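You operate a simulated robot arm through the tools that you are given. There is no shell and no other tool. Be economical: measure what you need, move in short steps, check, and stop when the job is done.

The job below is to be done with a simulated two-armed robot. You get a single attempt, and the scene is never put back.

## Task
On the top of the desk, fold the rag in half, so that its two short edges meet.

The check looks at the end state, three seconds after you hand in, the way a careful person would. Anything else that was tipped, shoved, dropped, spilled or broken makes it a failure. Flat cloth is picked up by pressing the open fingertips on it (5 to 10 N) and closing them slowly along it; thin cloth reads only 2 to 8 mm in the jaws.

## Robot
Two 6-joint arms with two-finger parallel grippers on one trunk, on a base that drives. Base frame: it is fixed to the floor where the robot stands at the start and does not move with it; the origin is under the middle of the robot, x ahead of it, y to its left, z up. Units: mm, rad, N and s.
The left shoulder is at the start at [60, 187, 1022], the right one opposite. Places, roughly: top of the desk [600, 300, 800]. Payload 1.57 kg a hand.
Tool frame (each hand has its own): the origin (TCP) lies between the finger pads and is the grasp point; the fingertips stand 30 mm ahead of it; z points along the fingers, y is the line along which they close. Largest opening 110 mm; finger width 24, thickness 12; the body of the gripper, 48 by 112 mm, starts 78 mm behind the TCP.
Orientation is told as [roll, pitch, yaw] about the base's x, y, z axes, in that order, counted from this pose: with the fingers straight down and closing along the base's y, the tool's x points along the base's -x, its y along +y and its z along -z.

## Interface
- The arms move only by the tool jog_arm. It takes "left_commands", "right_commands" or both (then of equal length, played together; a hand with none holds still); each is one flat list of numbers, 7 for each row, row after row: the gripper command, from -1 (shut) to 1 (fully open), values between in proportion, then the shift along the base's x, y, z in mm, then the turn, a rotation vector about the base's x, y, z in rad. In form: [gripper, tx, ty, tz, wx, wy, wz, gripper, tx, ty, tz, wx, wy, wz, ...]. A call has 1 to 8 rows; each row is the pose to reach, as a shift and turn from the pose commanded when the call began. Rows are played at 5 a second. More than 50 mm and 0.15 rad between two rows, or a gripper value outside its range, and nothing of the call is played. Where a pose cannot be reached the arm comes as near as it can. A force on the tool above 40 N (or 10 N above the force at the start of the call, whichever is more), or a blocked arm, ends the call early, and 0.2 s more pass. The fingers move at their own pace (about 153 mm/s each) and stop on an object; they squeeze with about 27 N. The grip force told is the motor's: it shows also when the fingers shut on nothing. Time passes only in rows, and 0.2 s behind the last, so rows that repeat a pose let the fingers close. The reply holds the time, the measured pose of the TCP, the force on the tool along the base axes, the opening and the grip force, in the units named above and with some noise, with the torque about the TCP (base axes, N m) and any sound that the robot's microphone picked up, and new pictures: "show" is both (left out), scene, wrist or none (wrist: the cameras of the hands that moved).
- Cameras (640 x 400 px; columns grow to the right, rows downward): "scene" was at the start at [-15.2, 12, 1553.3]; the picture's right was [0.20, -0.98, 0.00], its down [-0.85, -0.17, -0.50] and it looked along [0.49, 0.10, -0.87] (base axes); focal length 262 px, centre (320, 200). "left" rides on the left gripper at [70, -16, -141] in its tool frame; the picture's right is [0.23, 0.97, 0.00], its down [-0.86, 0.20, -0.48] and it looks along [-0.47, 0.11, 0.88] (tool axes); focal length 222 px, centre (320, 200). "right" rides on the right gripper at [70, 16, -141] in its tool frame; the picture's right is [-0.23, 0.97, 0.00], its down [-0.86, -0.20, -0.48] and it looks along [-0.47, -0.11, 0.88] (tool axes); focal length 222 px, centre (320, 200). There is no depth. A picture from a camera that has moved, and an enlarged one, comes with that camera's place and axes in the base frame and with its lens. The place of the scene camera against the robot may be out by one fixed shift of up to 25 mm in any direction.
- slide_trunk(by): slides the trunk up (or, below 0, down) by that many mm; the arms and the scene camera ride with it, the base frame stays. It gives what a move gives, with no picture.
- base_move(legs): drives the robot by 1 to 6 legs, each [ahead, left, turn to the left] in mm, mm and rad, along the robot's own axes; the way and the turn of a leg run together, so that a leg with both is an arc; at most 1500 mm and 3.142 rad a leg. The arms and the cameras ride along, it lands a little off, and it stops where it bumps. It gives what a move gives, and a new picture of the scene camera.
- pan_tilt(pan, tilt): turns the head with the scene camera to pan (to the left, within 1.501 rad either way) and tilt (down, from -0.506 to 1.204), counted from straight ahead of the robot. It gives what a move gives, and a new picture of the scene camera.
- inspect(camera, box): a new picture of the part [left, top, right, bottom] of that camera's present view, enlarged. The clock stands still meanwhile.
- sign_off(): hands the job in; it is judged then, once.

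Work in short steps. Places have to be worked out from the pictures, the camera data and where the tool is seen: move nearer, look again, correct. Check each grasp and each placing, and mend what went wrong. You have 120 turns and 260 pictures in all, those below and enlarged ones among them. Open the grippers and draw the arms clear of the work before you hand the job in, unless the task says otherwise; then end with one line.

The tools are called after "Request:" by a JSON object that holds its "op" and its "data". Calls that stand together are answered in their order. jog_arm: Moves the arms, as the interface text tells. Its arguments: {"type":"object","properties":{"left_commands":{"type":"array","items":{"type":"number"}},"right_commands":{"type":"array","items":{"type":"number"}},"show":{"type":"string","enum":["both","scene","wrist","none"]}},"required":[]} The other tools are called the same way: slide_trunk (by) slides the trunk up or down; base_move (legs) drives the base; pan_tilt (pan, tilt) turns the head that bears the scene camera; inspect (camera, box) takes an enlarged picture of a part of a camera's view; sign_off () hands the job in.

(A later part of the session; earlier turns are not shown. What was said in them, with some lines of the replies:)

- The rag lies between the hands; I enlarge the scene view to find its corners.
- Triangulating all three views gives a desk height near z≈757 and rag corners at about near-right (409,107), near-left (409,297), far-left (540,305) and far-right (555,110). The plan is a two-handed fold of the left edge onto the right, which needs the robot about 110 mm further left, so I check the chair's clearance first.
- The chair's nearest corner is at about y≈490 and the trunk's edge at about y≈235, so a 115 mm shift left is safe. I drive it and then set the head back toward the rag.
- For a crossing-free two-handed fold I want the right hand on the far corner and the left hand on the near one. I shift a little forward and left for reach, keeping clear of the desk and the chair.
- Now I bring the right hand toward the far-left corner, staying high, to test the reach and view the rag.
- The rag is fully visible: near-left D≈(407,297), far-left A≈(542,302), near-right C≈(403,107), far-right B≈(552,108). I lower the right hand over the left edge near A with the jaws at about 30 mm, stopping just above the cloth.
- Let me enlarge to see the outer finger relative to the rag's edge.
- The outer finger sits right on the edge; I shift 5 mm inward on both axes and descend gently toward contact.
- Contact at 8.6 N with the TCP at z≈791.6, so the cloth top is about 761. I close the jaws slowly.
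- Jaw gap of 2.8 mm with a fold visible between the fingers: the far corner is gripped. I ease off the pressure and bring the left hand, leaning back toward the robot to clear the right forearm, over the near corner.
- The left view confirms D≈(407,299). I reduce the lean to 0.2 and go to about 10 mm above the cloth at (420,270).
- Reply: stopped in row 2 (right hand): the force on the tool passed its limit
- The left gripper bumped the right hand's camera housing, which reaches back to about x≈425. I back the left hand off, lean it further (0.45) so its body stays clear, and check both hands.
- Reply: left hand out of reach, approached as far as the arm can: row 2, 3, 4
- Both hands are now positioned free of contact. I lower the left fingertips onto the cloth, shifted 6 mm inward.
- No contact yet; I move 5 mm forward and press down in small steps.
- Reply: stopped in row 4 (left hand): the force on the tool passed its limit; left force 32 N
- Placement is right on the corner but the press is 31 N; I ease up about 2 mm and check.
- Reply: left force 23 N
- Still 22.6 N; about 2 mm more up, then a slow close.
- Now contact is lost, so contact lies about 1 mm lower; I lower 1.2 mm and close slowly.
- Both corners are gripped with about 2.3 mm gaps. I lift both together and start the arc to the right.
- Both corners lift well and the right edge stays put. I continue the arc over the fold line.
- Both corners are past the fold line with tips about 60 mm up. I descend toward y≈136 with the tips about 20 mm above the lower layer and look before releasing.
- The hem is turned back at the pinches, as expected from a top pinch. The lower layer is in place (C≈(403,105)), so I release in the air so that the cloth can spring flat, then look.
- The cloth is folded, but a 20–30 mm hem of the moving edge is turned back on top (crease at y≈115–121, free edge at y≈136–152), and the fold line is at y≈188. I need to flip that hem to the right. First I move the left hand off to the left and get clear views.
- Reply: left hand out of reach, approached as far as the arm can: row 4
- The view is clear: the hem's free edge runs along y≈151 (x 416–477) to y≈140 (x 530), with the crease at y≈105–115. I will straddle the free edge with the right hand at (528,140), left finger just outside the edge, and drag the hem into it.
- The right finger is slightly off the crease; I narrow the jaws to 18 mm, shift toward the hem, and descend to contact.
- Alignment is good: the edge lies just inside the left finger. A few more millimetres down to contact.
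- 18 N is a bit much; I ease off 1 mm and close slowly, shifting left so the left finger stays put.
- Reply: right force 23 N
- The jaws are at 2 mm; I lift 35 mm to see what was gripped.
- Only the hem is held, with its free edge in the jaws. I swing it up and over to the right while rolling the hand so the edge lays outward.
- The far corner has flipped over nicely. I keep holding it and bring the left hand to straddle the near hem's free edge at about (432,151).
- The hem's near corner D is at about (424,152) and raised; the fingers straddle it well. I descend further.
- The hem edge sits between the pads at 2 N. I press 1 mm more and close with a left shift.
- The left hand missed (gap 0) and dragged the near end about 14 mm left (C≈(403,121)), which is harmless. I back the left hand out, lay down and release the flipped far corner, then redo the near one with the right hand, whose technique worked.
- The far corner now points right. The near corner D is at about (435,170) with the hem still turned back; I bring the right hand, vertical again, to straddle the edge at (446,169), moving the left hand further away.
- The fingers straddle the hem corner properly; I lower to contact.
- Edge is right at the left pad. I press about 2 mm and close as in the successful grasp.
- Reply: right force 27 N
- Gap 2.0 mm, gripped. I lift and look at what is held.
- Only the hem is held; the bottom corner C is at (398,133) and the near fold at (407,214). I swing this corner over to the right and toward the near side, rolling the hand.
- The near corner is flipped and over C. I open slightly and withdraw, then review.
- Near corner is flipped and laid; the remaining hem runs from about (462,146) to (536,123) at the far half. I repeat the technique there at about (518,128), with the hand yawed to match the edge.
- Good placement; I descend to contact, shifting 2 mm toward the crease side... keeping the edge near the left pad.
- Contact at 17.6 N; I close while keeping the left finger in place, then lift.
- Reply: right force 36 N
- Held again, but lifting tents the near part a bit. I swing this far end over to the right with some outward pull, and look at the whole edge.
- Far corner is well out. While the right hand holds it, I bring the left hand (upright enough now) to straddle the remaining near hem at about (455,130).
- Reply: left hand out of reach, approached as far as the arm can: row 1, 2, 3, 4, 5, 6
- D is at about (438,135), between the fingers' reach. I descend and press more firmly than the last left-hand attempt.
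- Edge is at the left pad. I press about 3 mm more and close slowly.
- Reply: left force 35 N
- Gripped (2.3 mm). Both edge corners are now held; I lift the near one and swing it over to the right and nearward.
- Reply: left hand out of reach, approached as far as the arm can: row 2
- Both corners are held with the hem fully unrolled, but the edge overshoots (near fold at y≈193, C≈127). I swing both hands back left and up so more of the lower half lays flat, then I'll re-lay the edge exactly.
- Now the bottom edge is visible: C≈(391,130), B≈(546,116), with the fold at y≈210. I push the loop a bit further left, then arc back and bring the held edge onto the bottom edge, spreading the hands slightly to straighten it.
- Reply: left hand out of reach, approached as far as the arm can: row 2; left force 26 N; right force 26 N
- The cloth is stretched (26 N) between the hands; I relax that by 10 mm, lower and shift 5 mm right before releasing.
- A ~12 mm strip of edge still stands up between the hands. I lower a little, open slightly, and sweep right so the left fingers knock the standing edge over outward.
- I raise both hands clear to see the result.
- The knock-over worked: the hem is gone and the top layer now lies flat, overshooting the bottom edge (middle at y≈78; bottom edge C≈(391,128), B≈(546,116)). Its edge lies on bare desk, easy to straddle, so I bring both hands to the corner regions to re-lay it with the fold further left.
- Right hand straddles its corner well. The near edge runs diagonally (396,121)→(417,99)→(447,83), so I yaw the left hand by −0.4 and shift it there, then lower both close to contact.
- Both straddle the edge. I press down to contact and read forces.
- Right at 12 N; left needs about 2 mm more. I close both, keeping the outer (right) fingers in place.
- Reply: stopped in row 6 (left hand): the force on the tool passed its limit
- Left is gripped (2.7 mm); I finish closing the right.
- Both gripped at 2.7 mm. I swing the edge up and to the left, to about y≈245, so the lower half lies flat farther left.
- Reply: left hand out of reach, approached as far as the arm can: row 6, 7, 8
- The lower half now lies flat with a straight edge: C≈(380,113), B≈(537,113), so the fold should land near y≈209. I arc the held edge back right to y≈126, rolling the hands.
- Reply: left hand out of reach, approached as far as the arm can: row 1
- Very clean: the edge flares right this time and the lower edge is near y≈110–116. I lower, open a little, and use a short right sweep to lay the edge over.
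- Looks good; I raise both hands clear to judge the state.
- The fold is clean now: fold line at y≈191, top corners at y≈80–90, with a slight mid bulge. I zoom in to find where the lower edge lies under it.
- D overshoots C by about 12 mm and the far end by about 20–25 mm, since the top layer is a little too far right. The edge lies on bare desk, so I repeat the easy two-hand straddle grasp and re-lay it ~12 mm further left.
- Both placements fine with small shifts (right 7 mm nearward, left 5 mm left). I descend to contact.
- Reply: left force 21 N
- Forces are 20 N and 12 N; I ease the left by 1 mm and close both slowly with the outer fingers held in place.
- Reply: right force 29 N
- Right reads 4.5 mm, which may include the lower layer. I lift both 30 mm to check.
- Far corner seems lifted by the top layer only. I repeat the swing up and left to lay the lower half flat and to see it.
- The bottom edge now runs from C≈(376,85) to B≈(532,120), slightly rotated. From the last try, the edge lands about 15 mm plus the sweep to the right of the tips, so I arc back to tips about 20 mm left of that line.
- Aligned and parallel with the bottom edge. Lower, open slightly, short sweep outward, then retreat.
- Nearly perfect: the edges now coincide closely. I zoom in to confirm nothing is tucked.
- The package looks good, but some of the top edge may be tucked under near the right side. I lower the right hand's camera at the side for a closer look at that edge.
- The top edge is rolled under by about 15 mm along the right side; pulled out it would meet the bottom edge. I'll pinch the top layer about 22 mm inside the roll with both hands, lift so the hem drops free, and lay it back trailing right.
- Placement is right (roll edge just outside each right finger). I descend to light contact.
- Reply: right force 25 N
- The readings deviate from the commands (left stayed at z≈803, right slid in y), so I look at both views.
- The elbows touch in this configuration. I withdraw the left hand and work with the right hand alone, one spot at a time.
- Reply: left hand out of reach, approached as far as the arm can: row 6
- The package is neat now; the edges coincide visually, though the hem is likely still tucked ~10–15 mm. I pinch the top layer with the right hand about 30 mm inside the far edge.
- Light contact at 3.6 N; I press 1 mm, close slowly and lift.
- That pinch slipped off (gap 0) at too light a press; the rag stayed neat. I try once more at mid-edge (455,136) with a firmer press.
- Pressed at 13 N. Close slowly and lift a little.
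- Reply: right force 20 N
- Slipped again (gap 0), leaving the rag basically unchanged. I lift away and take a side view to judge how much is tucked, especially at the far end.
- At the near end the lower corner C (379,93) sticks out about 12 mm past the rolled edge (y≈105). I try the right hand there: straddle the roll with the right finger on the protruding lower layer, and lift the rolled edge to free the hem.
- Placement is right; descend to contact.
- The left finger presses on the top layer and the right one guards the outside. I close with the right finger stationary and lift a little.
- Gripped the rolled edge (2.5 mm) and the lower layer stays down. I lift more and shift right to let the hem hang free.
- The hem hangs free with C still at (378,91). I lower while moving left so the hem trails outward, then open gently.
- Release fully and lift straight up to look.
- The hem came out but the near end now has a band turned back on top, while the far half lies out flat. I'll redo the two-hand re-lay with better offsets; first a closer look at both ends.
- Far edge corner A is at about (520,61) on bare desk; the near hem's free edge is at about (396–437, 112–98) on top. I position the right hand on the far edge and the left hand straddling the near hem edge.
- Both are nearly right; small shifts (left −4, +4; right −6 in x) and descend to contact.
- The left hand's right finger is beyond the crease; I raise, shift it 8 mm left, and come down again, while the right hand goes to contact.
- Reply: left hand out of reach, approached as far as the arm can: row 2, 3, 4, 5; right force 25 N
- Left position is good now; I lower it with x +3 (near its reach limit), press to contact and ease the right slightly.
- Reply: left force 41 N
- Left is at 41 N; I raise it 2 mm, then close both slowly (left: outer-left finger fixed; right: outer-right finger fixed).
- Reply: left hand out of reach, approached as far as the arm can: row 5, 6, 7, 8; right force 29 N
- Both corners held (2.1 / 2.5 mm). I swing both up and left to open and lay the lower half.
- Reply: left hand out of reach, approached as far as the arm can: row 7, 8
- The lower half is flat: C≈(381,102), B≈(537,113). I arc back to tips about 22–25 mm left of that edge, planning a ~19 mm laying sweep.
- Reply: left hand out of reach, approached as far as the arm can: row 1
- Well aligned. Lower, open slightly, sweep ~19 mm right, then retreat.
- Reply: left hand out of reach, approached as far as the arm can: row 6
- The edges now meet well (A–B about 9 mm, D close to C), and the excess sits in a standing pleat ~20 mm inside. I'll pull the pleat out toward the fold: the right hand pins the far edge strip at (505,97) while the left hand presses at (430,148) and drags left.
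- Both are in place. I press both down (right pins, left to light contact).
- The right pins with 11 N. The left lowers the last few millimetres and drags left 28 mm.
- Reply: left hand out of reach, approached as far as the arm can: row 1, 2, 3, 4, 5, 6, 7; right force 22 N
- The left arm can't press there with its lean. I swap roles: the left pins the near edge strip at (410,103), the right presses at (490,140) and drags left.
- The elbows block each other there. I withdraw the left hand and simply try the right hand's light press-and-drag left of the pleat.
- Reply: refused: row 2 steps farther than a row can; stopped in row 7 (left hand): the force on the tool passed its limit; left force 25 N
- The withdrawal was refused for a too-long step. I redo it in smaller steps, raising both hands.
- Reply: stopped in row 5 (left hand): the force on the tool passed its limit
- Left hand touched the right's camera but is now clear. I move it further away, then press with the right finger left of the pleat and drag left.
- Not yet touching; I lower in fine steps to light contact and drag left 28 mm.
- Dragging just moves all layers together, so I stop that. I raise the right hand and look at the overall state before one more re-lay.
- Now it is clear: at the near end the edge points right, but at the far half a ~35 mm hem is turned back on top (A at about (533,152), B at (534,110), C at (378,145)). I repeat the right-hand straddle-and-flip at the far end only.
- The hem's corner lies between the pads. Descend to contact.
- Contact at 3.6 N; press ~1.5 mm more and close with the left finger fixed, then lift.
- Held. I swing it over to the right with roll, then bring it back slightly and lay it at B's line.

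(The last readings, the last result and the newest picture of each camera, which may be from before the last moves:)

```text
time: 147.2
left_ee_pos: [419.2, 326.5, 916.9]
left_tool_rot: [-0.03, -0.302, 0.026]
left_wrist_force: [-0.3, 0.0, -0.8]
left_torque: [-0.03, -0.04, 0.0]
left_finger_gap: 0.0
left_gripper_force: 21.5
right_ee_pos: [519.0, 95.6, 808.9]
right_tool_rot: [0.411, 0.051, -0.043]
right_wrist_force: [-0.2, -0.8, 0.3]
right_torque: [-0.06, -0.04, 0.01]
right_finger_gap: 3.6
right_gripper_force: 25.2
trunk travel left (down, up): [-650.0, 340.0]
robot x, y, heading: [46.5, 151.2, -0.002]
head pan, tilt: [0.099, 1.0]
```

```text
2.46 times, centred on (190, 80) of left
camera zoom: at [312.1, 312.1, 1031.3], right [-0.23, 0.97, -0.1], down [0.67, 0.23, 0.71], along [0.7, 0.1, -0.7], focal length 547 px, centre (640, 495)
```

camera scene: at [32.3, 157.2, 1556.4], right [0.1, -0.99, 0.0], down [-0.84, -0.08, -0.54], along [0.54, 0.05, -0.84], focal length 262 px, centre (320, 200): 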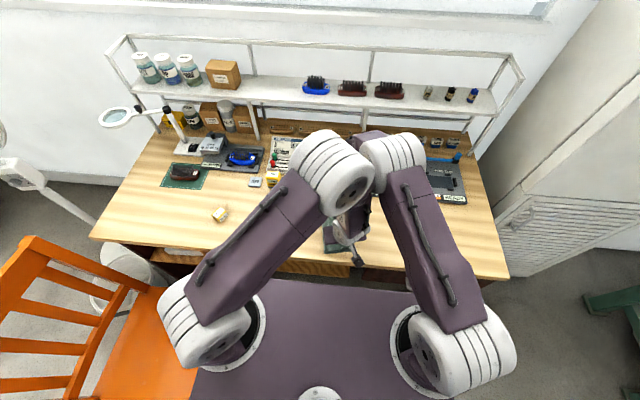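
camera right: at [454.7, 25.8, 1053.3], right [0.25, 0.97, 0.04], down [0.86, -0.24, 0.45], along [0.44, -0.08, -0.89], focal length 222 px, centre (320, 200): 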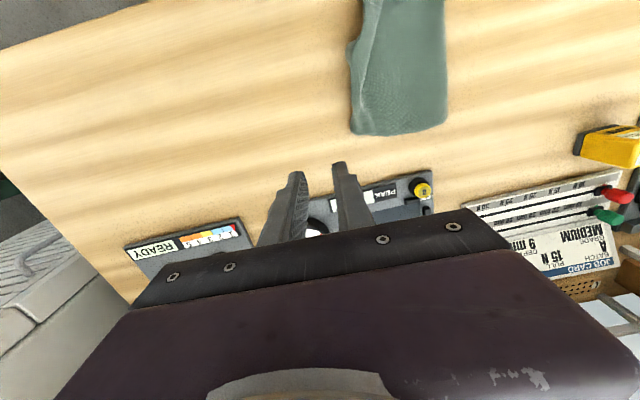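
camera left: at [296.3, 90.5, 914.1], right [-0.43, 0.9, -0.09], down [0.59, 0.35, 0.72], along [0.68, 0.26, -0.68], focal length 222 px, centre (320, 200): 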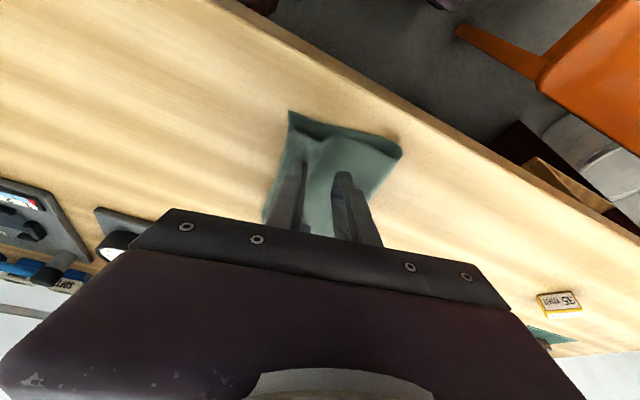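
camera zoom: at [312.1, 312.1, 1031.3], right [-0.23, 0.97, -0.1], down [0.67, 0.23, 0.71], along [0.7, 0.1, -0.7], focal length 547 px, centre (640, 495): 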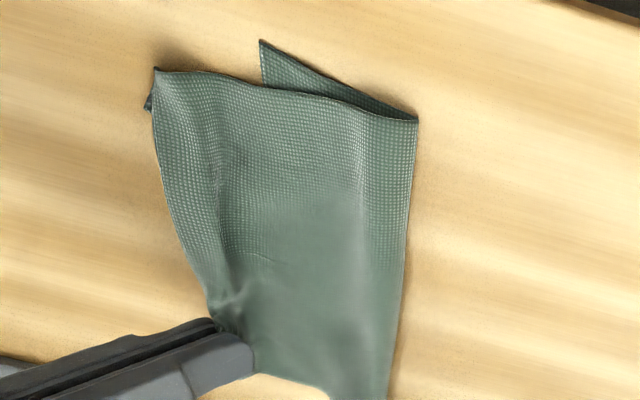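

The pleat has opened: the top is smooth now, with the near corner overshooting to about (400,98) on bare desk while the right hand still holds the far corner. I bring the left hand to straddle the near edge at about (412,93).

Request:
{"op": "jog_arm", "data": {"left_commands": [-0.53, -2, -45, 0, 0, 0, 0, -0.53, -4, -90, 0, 0, 0, 0, -0.53, -7, -135, -8, 0.03, 0, 0, -0.53, -10, -175, -25, 0.06, 0, 0, -0.53, -13, -210, -50, 0.07, 0, 0, -0.53, -16, -223, -80, 0.07, 0, 0, -0.53, -16, -223, -108, 0.07, 0, 0], "show": "none"}}

Request:
{"op": "inspect", "data": {"camera": "left", "box": [200, 20, 440, 220]}}

```text
time: 148.8
left_ee_pos: [400.8, 101.3, 807.5]
left_tool_rot: [0.043, -0.303, 0.003]
left_wrist_force: [0.3, 0.1, -0.4]
left_torque: [-0.01, 0.0, -0.03]
left_finger_gap: 25.8
left_gripper_force: 0.1
left hand out of reach, approached as far as the arm can: row 1
right_ee_pos: [519.1, 96.6, 808.7]
right_tool_rot: [0.41, 0.053, -0.042]
right_wrist_force: [0.3, -1.0, 0.6]
right_torque: [-0.03, 0.03, -0.01]
right_finger_gap: 3.5
right_gripper_force: 24.7
trunk travel left (down, up): [-650.0, 340.0]
robot x, y, heading: [48.0, 153.4, 0.001]
head pan, tilt: [0.099, 1.0]
```

```text
2.00 times, centred on (320, 120) of left
camera zoom: at [292.4, 78.3, 920.6], right [-0.23, 0.97, -0.03], down [0.67, 0.18, 0.72], along [0.7, 0.15, -0.69], focal length 444 px, centre (320, 360)
```

zoom: 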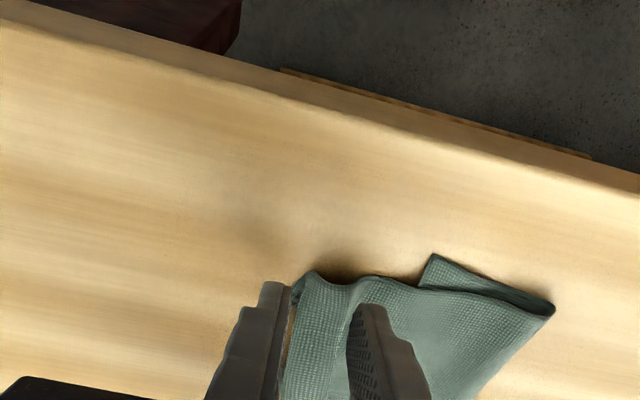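

The edge is just inside the right pad. I descend and check the force.

Request:
{"op": "jog_arm", "data": {"left_commands": [-0.53, 2, 1, -5, 0, 0, 0, -0.53, 2, 1, -9, 0, 0, 0, -0.53, 2, 1, -12, 0, 0, 0, -0.53, 2, 1, -14, 0, 0, 0], "show": "none"}}

```text
time: 149.8
left_ee_pos: [403.4, 103.5, 794.7]
left_tool_rot: [0.044, -0.302, 0.003]
left_wrist_force: [-0.1, -0.1, 0.6]
left_torque: [-0.03, 0.01, -0.02]
left_finger_gap: 26.0
left_gripper_force: 0.0
right_ee_pos: [517.9, 96.7, 810.3]
right_tool_rot: [0.41, 0.052, -0.042]
right_wrist_force: [0.0, -0.5, 0.1]
right_torque: [-0.01, 0.04, -0.01]
right_finger_gap: 3.8
right_gripper_force: 24.5
trunk travel left (down, up): [-650.0, 340.0]
robot x, y, heading: [43.6, 150.5, -0.003]
head pan, tilt: [0.099, 1.0]
```

Just above contact; I press ~3 mm and close with the right finger fixed, then lift slightly.

Request:
{"op": "jog_arm", "data": {"left_commands": [-0.53, 0, 0, -2, 0, 0, 0, -0.6, 0, -2, -3, 0, 0, 0, -0.68, 0, -4, -3, 0, 0, 0, -0.76, 0, -6, -3, 0, 0, 0, -0.84, 0, -8, -2.7, 0, 0, 0, -0.92, 0, -10, -2.5, 0, 0, 0, -1, 0, -11, -2.5, 0, 0, 0, -1, 0, -11, 0, 0, 0, 0], "show": "none"}}

Request:
{"op": "inspect", "data": {"camera": "left", "box": [200, 20, 440, 220]}}

```text
time: 151.6
left_ee_pos: [403.7, 93.5, 796.9]
left_tool_rot: [0.044, -0.3, 0.004]
left_wrist_force: [0.6, 0.7, -0.5]
left_torque: [0.01, -0.01, 0.0]
left_finger_gap: 2.6
left_gripper_force: 24.2
right_ee_pos: [519.1, 96.3, 809.4]
right_tool_rot: [0.41, 0.052, -0.042]
right_wrist_force: [0.1, 0.3, 0.6]
right_torque: [-0.06, -0.01, -0.01]
right_finger_gap: 3.7
right_gripper_force: 24.2
trunk travel left (down, up): [-650.0, 340.0]
robot x, y, heading: [44.5, 149.8, -0.002]
head pan, tilt: [0.099, 1.0]
```

```text
2.00 times, centred on (320, 120) of left
camera zoom: at [297.0, 70.0, 909.3], right [-0.23, 0.97, -0.03], down [0.67, 0.18, 0.72], along [0.7, 0.15, -0.7], focal length 444 px, centre (320, 360)
```

zoom: 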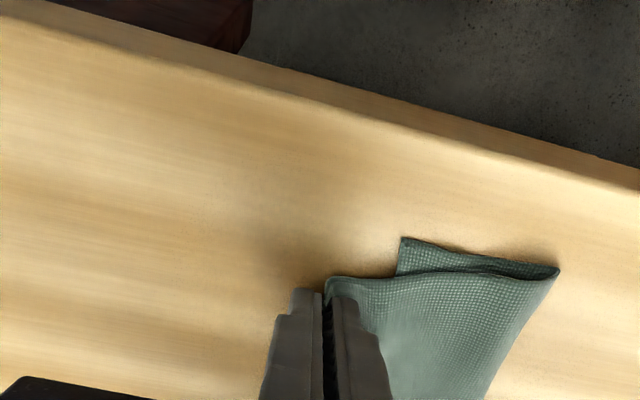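

Gripped (2.6 mm). I swing both up and left once more to open and lay the lower half.

Request:
{"op": "jog_arm", "data": {"left_commands": [-1, 2, 8, 20, 0, 0, 0, -1, 4, 22, 40, 0, 0, 0, -1, 6, 40, 54, 0, 0, 0, -1, 8, 60, 60, 0, 0, 0, -1, 10, 80, 60, 0, 0, 0, -1, 12, 98, 56, 0, 0, 0, -1, 14, 110, 50, 0, 0, 0, -1, 14, 116, 46, 0, 0, 0], "right_commands": [-1, 0, 10, 20, -0.05, 0, 0, -1, 0, 26, 38, -0.1, 0, 0, -1, 0, 48, 50, -0.16, 0, 0, -1, 0, 72, 56, -0.22, 0, 0, -1, 0, 95, 56, -0.28, 0, 0, -1, 0, 115, 50, -0.34, 0, 0, -1, 0, 130, 42, -0.38, 0, 0, -1, 0, 138, 34, -0.4, 0, 0], "show": "none"}}

Request:
{"op": "inspect", "data": {"camera": "right", "box": [80, 0, 440, 220]}}

Request:
{"op": "inspect", "data": {"camera": "left", "box": [120, 0, 440, 220]}}

```text
time: 153.4
left_ee_pos: [417.6, 209.7, 841.3]
left_tool_rot: [0.044, -0.302, 0.006]
left_wrist_force: [0.4, 0.6, 0.1]
left_torque: [-0.01, -0.01, 0.02]
left_finger_gap: 2.6
left_gripper_force: 23.6
right_ee_pos: [519.1, 234.3, 841.7]
right_tool_rot: [0.01, 0.03, -0.06]
right_wrist_force: [0.8, 0.4, 0.1]
right_torque: [0.06, -0.01, -0.03]
right_finger_gap: 3.8
right_gripper_force: 24.7
trunk travel left (down, up): [-650.0, 340.0]
robot x, y, heading: [45.1, 153.1, -0.001]
head pan, tilt: [0.099, 1.0]
```

```text
1.78 times, centred on (260, 110) of right
camera zoom: at [455.9, 254.4, 985.1], right [0.28, 0.96, 0.0], down [0.86, -0.25, 0.45], along [0.43, -0.13, -0.89], focal length 395 px, centre (427, 360)
```

zoom: 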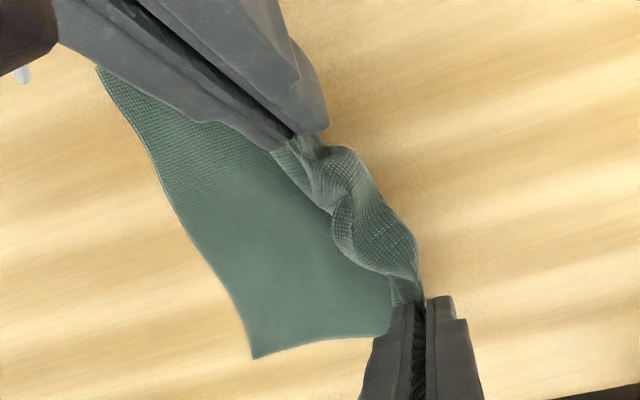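

```text
1.82 times, centred on (280, 110) of left
camera zoom: at [310.4, 187.0, 955.2], right [-0.23, 0.97, -0.03], down [0.67, 0.18, 0.72], along [0.7, 0.15, -0.69], focal length 404 px, centre (393, 364)
```

zoom: 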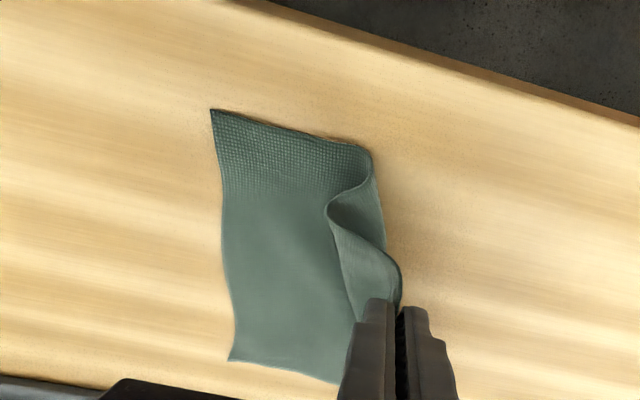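

The bottom edge lies straight at y≈117 (C≈(376,118), B≈(532,117)). I arc back to tips at y≈133.

Request:
{"op": "jog_arm", "data": {"left_commands": [-1, -1, -3, 14, 0, 0, 0, -1, -3, -12, 28, 0, 0, 0, -1, -6, -24, 36, 0, 0, 0, -1, -9, -38, 36, 0, 0, 0, -1, -11, -52, 26, 0.05, 0, 0, -1, -14, -66, 8, 0.1, 0, 0, -1, -17, -78, -16, 0.15, 0, 0, -1, -17, -83, -30, 0.2, 0, 0], "right_commands": [-1, 0, -6, 18, 0, 0, 0, -1, -1, -20, 36, 0, 0, 0, -1, -2, -38, 46, 0, 0, 0, -1, -3, -56, 46, 0.08, 0, 0, -1, -4, -75, 34, 0.16, 0, 0, -1, -5, -92, 12, 0.24, 0, 0, -1, -6, -106, -12, 0.32, 0, 0, -1, -6, -113, -26, 0.4, 0, 0], "show": "none"}}

Request:
{"op": "inspect", "data": {"camera": "right", "box": [160, 0, 480, 220]}}

Request:
{"op": "inspect", "data": {"camera": "left", "box": [160, 20, 480, 220]}}

```text
time: 155.2
left_ee_pos: [400.4, 128.4, 809.9]
left_tool_rot: [0.255, -0.297, -0.059]
left_wrist_force: [0.2, -0.2, 0.0]
left_torque: [-0.03, -0.01, 0.01]
left_finger_gap: 2.4
left_gripper_force: 23.8
right_ee_pos: [513.9, 119.4, 814.3]
right_tool_rot: [0.413, 0.051, -0.043]
right_wrist_force: [1.1, 0.3, -0.1]
right_torque: [0.0, 0.04, 0.0]
right_finger_gap: 3.8
right_gripper_force: 24.8
trunk travel left (down, up): [-650.0, 340.0]
robot x, y, heading: [44.9, 146.9, 0.002]
head pan, tilt: [0.099, 1.0]
```

```text
1.82 times, centred on (320, 110) of right
camera zoom: at [449.4, 81.9, 953.2], right [0.29, 0.88, 0.38], down [0.86, -0.41, 0.31], along [0.43, 0.23, -0.87], focal length 404 px, centre (320, 364)
```

zoom: 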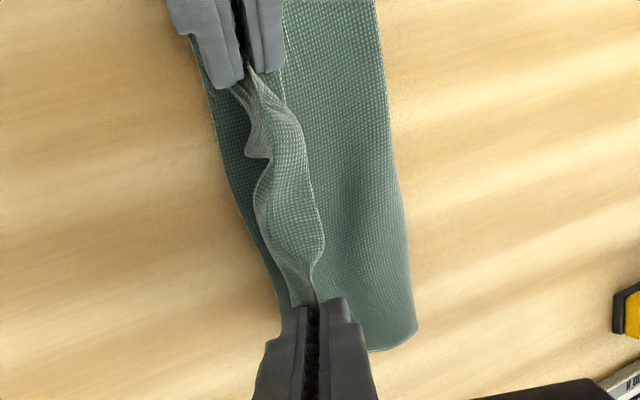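

```text
2.00 times, centred on (320, 120) of left
camera zoom: at [292.7, 83.0, 917.4], right [-0.23, 0.96, 0.17], down [0.67, 0.03, 0.74], along [0.7, 0.29, -0.65], focal length 444 px, centre (320, 360)
```

zoom: 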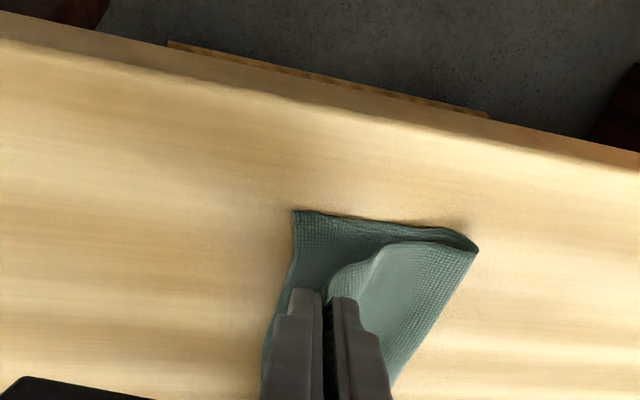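

The edge between the hands is slack, so I spread the right hand outward 8 mm, then lower, open, sweep 16 mm right and lift.

Request:
{"op": "jog_arm", "data": {"left_commands": [-1, -2, 0, -2, 0, 0, 0, -1, -3, 0, -6, 0, 0, 0, -1, -3, 0, -9, 0, 0, 0, -0.74, -3, 0, -9, 0, 0, 0, -0.74, -3, -6, -9, 0, 0, 0, -0.74, -3, -12, -9, 0, 0, 0, -0.74, -3, -17, -8, 0, 0, 0, -0.74, -3, -17, 15, 0, 0, 0], "right_commands": [-1, 4, 0, -2, 0, 0, 0, -1, 8, 0, -7, 0, 0, 0, -1, 8, 0, -12, 0, 0, 0, -0.74, 8, 0, -12, 0, 0, 0, -0.74, 8, -6, -12, 0, 0, 0, -0.74, 8, -12, -12, 0, 0, 0, -0.74, 8, -17, -11, 0, 0, 0, -0.74, 8, -24, 8, 0, 0, 0], "show": "none"}}

Request:
{"op": "jog_arm", "data": {"left_commands": [-0.7, 0, 5, 30, 0, 0, 0, -0.7, 5, 40, 55, -0.08, 0, 0, -0.7, 10, 80, 75, -0.16, 0, 0, -0.7, 15, 120, 90, -0.22, 0, 0, -0.7, 20, 155, 98, -0.25, 0, 0, -0.7, 22, 185, 100, -0.25, 0, 0], "right_commands": [-0.7, 0, -15, 30, 0, 0, 0, -0.7, 0, -40, 55, -0.1, 0, 0, -0.7, 0, -65, 75, -0.2, 0, 0, -0.7, 0, -80, 85, -0.3, 0, 0, -0.7, 0, -85, 85, -0.4, 0, 0, -0.7, 0, -85, 85, -0.4, 0, 0], "show": "none"}}

Request:
{"op": "inspect", "data": {"camera": "scene", "box": [310, 200, 370, 255]}}

Request:
{"op": "inspect", "data": {"camera": "left", "box": [60, 0, 320, 160]}}

Request:
{"op": "inspect", "data": {"camera": "right", "box": [300, 0, 540, 180]}}

```text
time: 157.0
left_ee_pos: [395.4, 108.6, 825.0]
left_tool_rot: [0.253, -0.299, -0.058]
left_wrist_force: [-0.4, 0.0, 0.2]
left_torque: [0.04, -0.03, 0.0]
left_finger_gap: 14.5
left_gripper_force: 0.1
right_ee_pos: [520.6, 96.0, 824.9]
right_tool_rot: [0.408, 0.053, -0.043]
right_wrist_force: [0.6, -0.7, -0.5]
right_torque: [0.0, -0.01, -0.01]
right_finger_gap: 14.3
right_gripper_force: 0.0
trunk travel left (down, up): [-650.0, 340.0]
robot x, y, heading: [44.8, 149.3, 0.003]
head pan, tilt: [0.099, 1.0]
```

```text
time: 158.4
left_ee_pos: [415.8, 294.1, 923.0]
left_tool_rot: [-0.009, -0.305, 0.02]
left_wrist_force: [-0.9, 0.2, 0.4]
left_torque: [0.0, -0.03, 0.0]
left_finger_gap: 16.6
left_gripper_force: 0.0
right_ee_pos: [521.9, 12.4, 908.3]
right_tool_rot: [0.007, 0.031, -0.059]
right_wrist_force: [0.0, -0.5, -0.7]
right_torque: [-0.02, 0.02, 0.03]
right_finger_gap: 16.4
right_gripper_force: 0.1
trunk travel left (down, up): [-650.0, 340.0]
robot x, y, heading: [44.7, 153.7, 0.005]
head pan, tilt: [0.099, 1.0]
```

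```text
7.27 times, centred on (340, 228) of scene
camera zoom: at [34.5, 156.9, 1556.5], right [0.1, -0.99, 0.0], down [-0.84, -0.08, -0.54], along [0.54, 0.05, -0.84], focal length 1909 px, centre (174, 0)
```

zoom: 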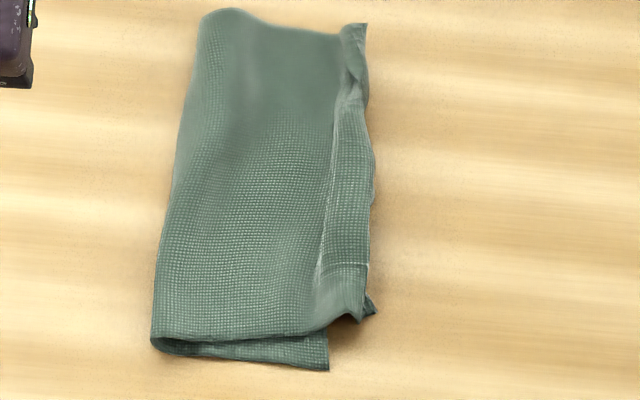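

```text
2.46 times, centred on (190, 80) of left
camera zoom: at [310.0, 276.9, 1037.6], right [-0.23, 0.97, -0.08], down [0.67, 0.22, 0.71], along [0.7, 0.11, -0.7], focal length 547 px, centre (640, 495)
```

zoom: 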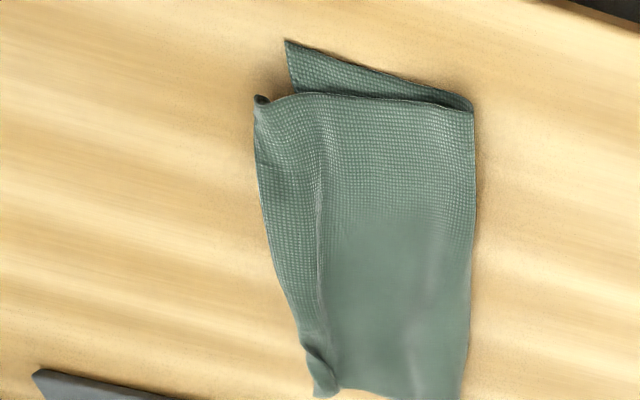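

```text
2.22 times, centred on (420, 90) of right
camera zoom: at [456.9, 32.5, 1052.8], right [0.28, 0.96, 0.0], down [0.86, -0.25, 0.45], along [0.43, -0.13, -0.89], focal length 494 px, centre (98, 444)
```

zoom: 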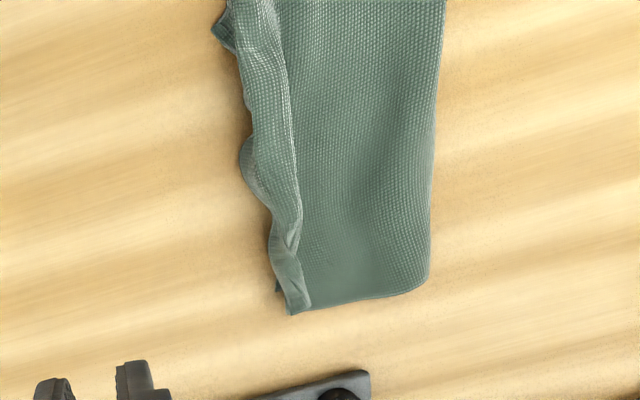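

Flat and clean now; the far corners coincide, but the near corner D≈(397,107) is about 25 mm off C≈(376,121). I do a last small correction with the right hand: straddle the edge next to D.

Request:
{"op": "jog_arm", "data": {"right_commands": [-0.56, -20, 15, 0, 0, 0, -0.04, -0.56, -45, 35, 0, 0, 0, -0.08, -0.56, -70, 55, -10, 0.02, 0, -0.12, -0.56, -95, 78, -25, 0.04, 0, -0.16, -0.56, -109, 96, -50, 0.04, 0, -0.2, -0.56, -111, 100, -80, 0.04, 0, -0.24, -0.56, -111, 100, -104, 0.04, 0, -0.24], "show": "none"}}

Request:
{"op": "inspect", "data": {"camera": "right", "box": [200, 20, 440, 220]}}

```text
time: 160.0
left_ee_pos: [418.6, 293.0, 923.4]
left_tool_rot: [-0.009, -0.302, 0.02]
left_wrist_force: [-0.9, -0.1, -0.3]
left_torque: [-0.03, -0.01, 0.02]
left_finger_gap: 16.3
left_gripper_force: 0.2
right_ee_pos: [411.1, 111.9, 805.2]
right_tool_rot: [0.05, 0.038, -0.297]
right_wrist_force: [-0.1, 0.6, -0.1]
right_torque: [0.01, 0.02, 0.03]
right_finger_gap: 24.2
right_gripper_force: 0.1
trunk travel left (down, up): [-650.0, 340.0]
robot x, y, heading: [45.7, 152.1, 0.002]
head pan, tilt: [0.099, 1.0]
```

```text
2.00 times, centred on (320, 120) of right
camera zoom: at [352.2, 140.0, 949.8], right [0.51, 0.86, 0.04], down [0.77, -0.47, 0.44], along [0.39, -0.19, -0.9], focal length 444 px, centre (320, 360)
```

zoom: 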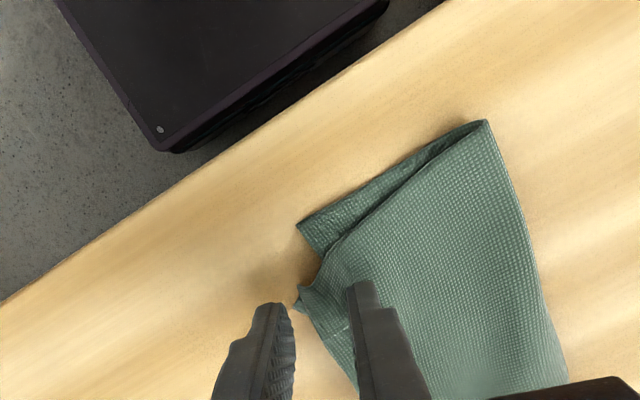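

D sits between the pads. I descend, close with the right finger fixed, and lift a little, in one go.

Request:
{"op": "jog_arm", "data": {"right_commands": [-0.56, 0, 0, -9, 0, 0, 0, -0.56, 0, 0, -14.5, 0, 0, 0, -0.67, -0.7, -2, -14.5, 0, 0, 0, -0.78, -1.4, -4.5, -14.5, 0, 0, 0, -0.89, -2.2, -7, -14.3, 0, 0, 0, -1, -3, -9, -14, 0, 0, 0, -1, -3, -9, -12, 0, 0, 0, -1, -4, -8, 4, 0, 0, 0], "show": "none"}}

Request:
{"op": "inspect", "data": {"camera": "right", "box": [200, 20, 440, 220]}}

```text
time: 161.8
left_ee_pos: [416.5, 294.2, 923.8]
left_tool_rot: [-0.01, -0.304, 0.019]
left_wrist_force: [0.4, 0.2, 0.3]
left_torque: [0.0, -0.03, 0.02]
left_finger_gap: 16.7
left_gripper_force: 0.1
right_ee_pos: [406.7, 104.6, 808.0]
right_tool_rot: [0.048, 0.039, -0.298]
right_wrist_force: [0.0, 0.1, 0.1]
right_torque: [-0.01, -0.02, 0.0]
right_finger_gap: 2.4
right_gripper_force: 24.0
trunk travel left (down, up): [-650.0, 340.0]
robot x, y, heading: [44.8, 153.8, 0.003]
head pan, tilt: [0.099, 1.0]
```

```text
2.00 times, centred on (320, 120) of right
camera zoom: at [347.6, 133.5, 951.9], right [0.5, 0.86, 0.04], down [0.77, -0.47, 0.43], along [0.39, -0.19, -0.9], focal length 444 px, centre (320, 360)
5 turns are left
```

zoom: 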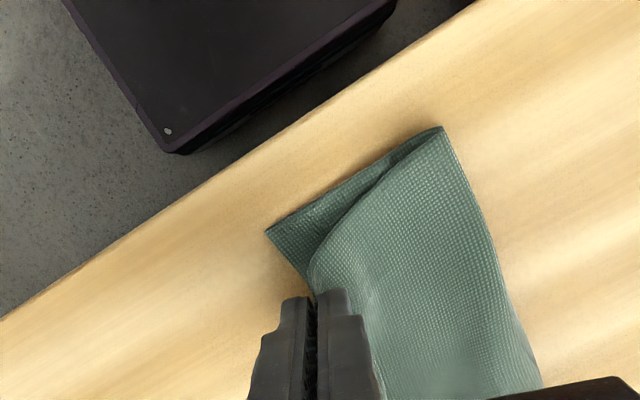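

Gripped (2.4 mm); C is now at about (367,104). I carry D toward it, set it down, open with the outer finger fixed so the edge lies out flat, and lift off.

Request:
{"op": "jog_arm", "data": {"right_commands": [-1, -12, 2, 6, 0, 0, 0, -1, -24, 5, 4, 0, 0, 0, -1, -24, 5, -8, 0, 0, 0, -1, -24, 5, -14, 0, 0, 0, -0.8, -23, 8.5, -14, 0, 0, 0, -0.6, -22, 12, -13.5, 0, 0, 0, -0.5, -22, 12, 5, 0, 0, 0, -0.5, -22, 8, 45, 0, 0, 0], "show": "none"}}

Request:
{"op": "jog_arm", "data": {"right_commands": [-0.5, 15, -30, 20, 0, 0, 0.05, -0.5, 35, -65, 40, 0, 0, 0.1, -0.5, 55, -100, 50, 0, 0, 0.15, -0.5, 75, -125, 55, 0, 0, 0.2], "show": "none"}}

Request:
{"op": "inspect", "data": {"camera": "scene", "box": [310, 200, 370, 255]}}

Request:
{"op": "inspect", "data": {"camera": "left", "box": [60, 0, 320, 160]}}

```text
time: 163.6
left_ee_pos: [417.1, 293.1, 923.0]
left_tool_rot: [-0.01, -0.304, 0.019]
left_wrist_force: [0.8, -0.5, 0.3]
left_torque: [-0.02, -0.01, 0.04]
left_finger_gap: 16.6
left_gripper_force: 0.1
right_ee_pos: [382.6, 111.3, 854.2]
right_tool_rot: [0.05, 0.036, -0.296]
right_wrist_force: [-1.0, -0.4, -0.8]
right_torque: [-0.01, -0.02, -0.04]
right_finger_gap: 27.4
right_gripper_force: 0.1
trunk travel left (down, up): [-650.0, 340.0]
robot x, y, heading: [48.7, 150.2, -0.002]
head pan, tilt: [0.099, 1.0]
```

```text
time: 164.6
left_ee_pos: [417.9, 292.7, 923.1]
left_tool_rot: [-0.008, -0.301, 0.02]
left_wrist_force: [0.4, -0.5, 1.3]
left_torque: [0.0, 0.01, -0.03]
left_finger_gap: 16.5
left_gripper_force: 0.1
right_ee_pos: [458.5, -14.9, 908.6]
right_tool_rot: [0.048, 0.038, -0.095]
right_wrist_force: [0.4, 0.1, 0.1]
right_torque: [0.01, 0.04, 0.0]
right_finger_gap: 27.3
right_gripper_force: 0.1
trunk travel left (down, up): [-650.0, 340.0]
robot x, y, heading: [44.1, 150.4, 0.002]
head pan, tilt: [0.099, 1.0]
```

```text
7.27 times, centred on (340, 228) of scene
camera zoom: at [35.2, 155.7, 1556.5], right [0.1, -0.99, 0.0], down [-0.84, -0.08, -0.54], along [0.54, 0.05, -0.84], focal length 1909 px, centre (174, 0)
```

zoom: 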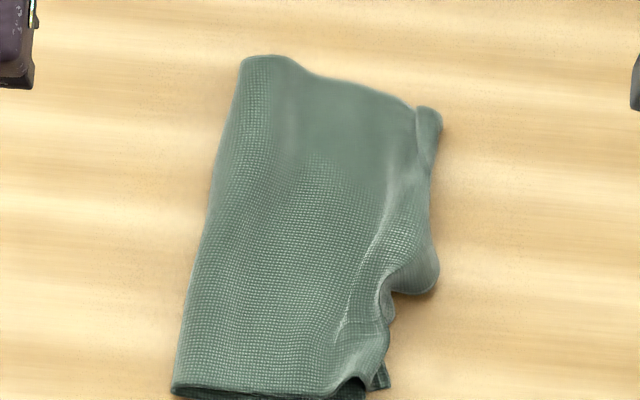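

```text
2.46 times, centred on (190, 80) of left
camera zoom: at [310.4, 275.7, 1037.5], right [-0.23, 0.97, -0.07], down [0.67, 0.22, 0.71], along [0.7, 0.12, -0.7], focal length 547 px, centre (640, 495)
4 turns are left
```

zoom: 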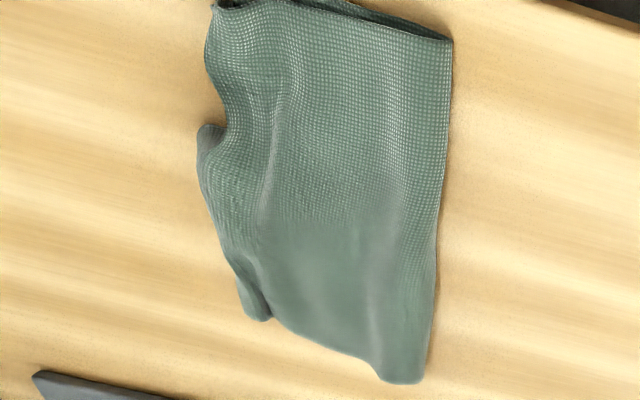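

The near corner now sits on C and the far corners coincide; the rag is folded in half with a mildly wavy edge. I open both grippers and draw the arms well clear.

Request:
{"op": "jog_arm", "data": {"left_commands": [0.2, 0, 20, 10, 0, 0, 0, 0.6, 0, 45, 20, 0, 0, 0, 1, 0, 70, 30, 0, 0, 0, 1, 0, 70, 40, 0, 0, 0], "right_commands": [0.2, 0, -15, 15, 0, 0, 0, 0.6, 0, -30, 30, 0, 0, 0, 1, 0, -45, 40, 0, 0, 0, 1, 0, -45, 40, 0, 0, 0], "show": "scene"}}

```text
time: 165.6
left_ee_pos: [418.3, 364.4, 966.8]
left_tool_rot: [-0.01, -0.303, 0.02]
left_wrist_force: [0.1, -0.4, 0.3]
left_torque: [0.0, -0.03, -0.01]
left_finger_gap: 110.2
left_gripper_force: 0.0
right_ee_pos: [458.2, -56.6, 949.3]
right_tool_rot: [0.048, 0.038, -0.097]
right_wrist_force: [0.6, 0.1, 0.1]
right_torque: [0.0, -0.02, -0.04]
right_finger_gap: 110.2
right_gripper_force: 0.1
trunk travel left (down, up): [-650.0, 340.0]
robot x, y, heading: [47.0, 152.4, -0.0]
head pan, tilt: [0.099, 1.0]
camera scene: at [34.5, 156.2, 1556.5], right [0.1, -0.99, 0.0], down [-0.84, -0.08, -0.54], along [0.54, 0.05, -0.84], focal length 262 px, centre (320, 200)
3 turns are left
```

scene: 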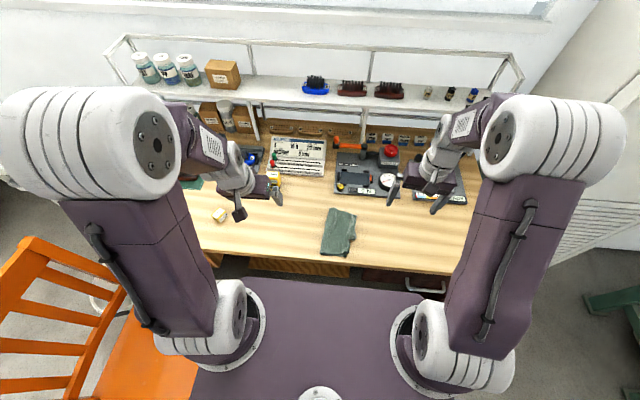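

Nothing else was disturbed, the arms are clear and the grippers open, so I hand in.

Request:
{"op": "sign_off", "data": {}}

```text
The job is handed in.
```

The rag is folded in half on the desk and handed in: the short edges' corners sit close together at both ends, but the middle of the top edge bulges past the lower one by an amount I didn't measure at the end.
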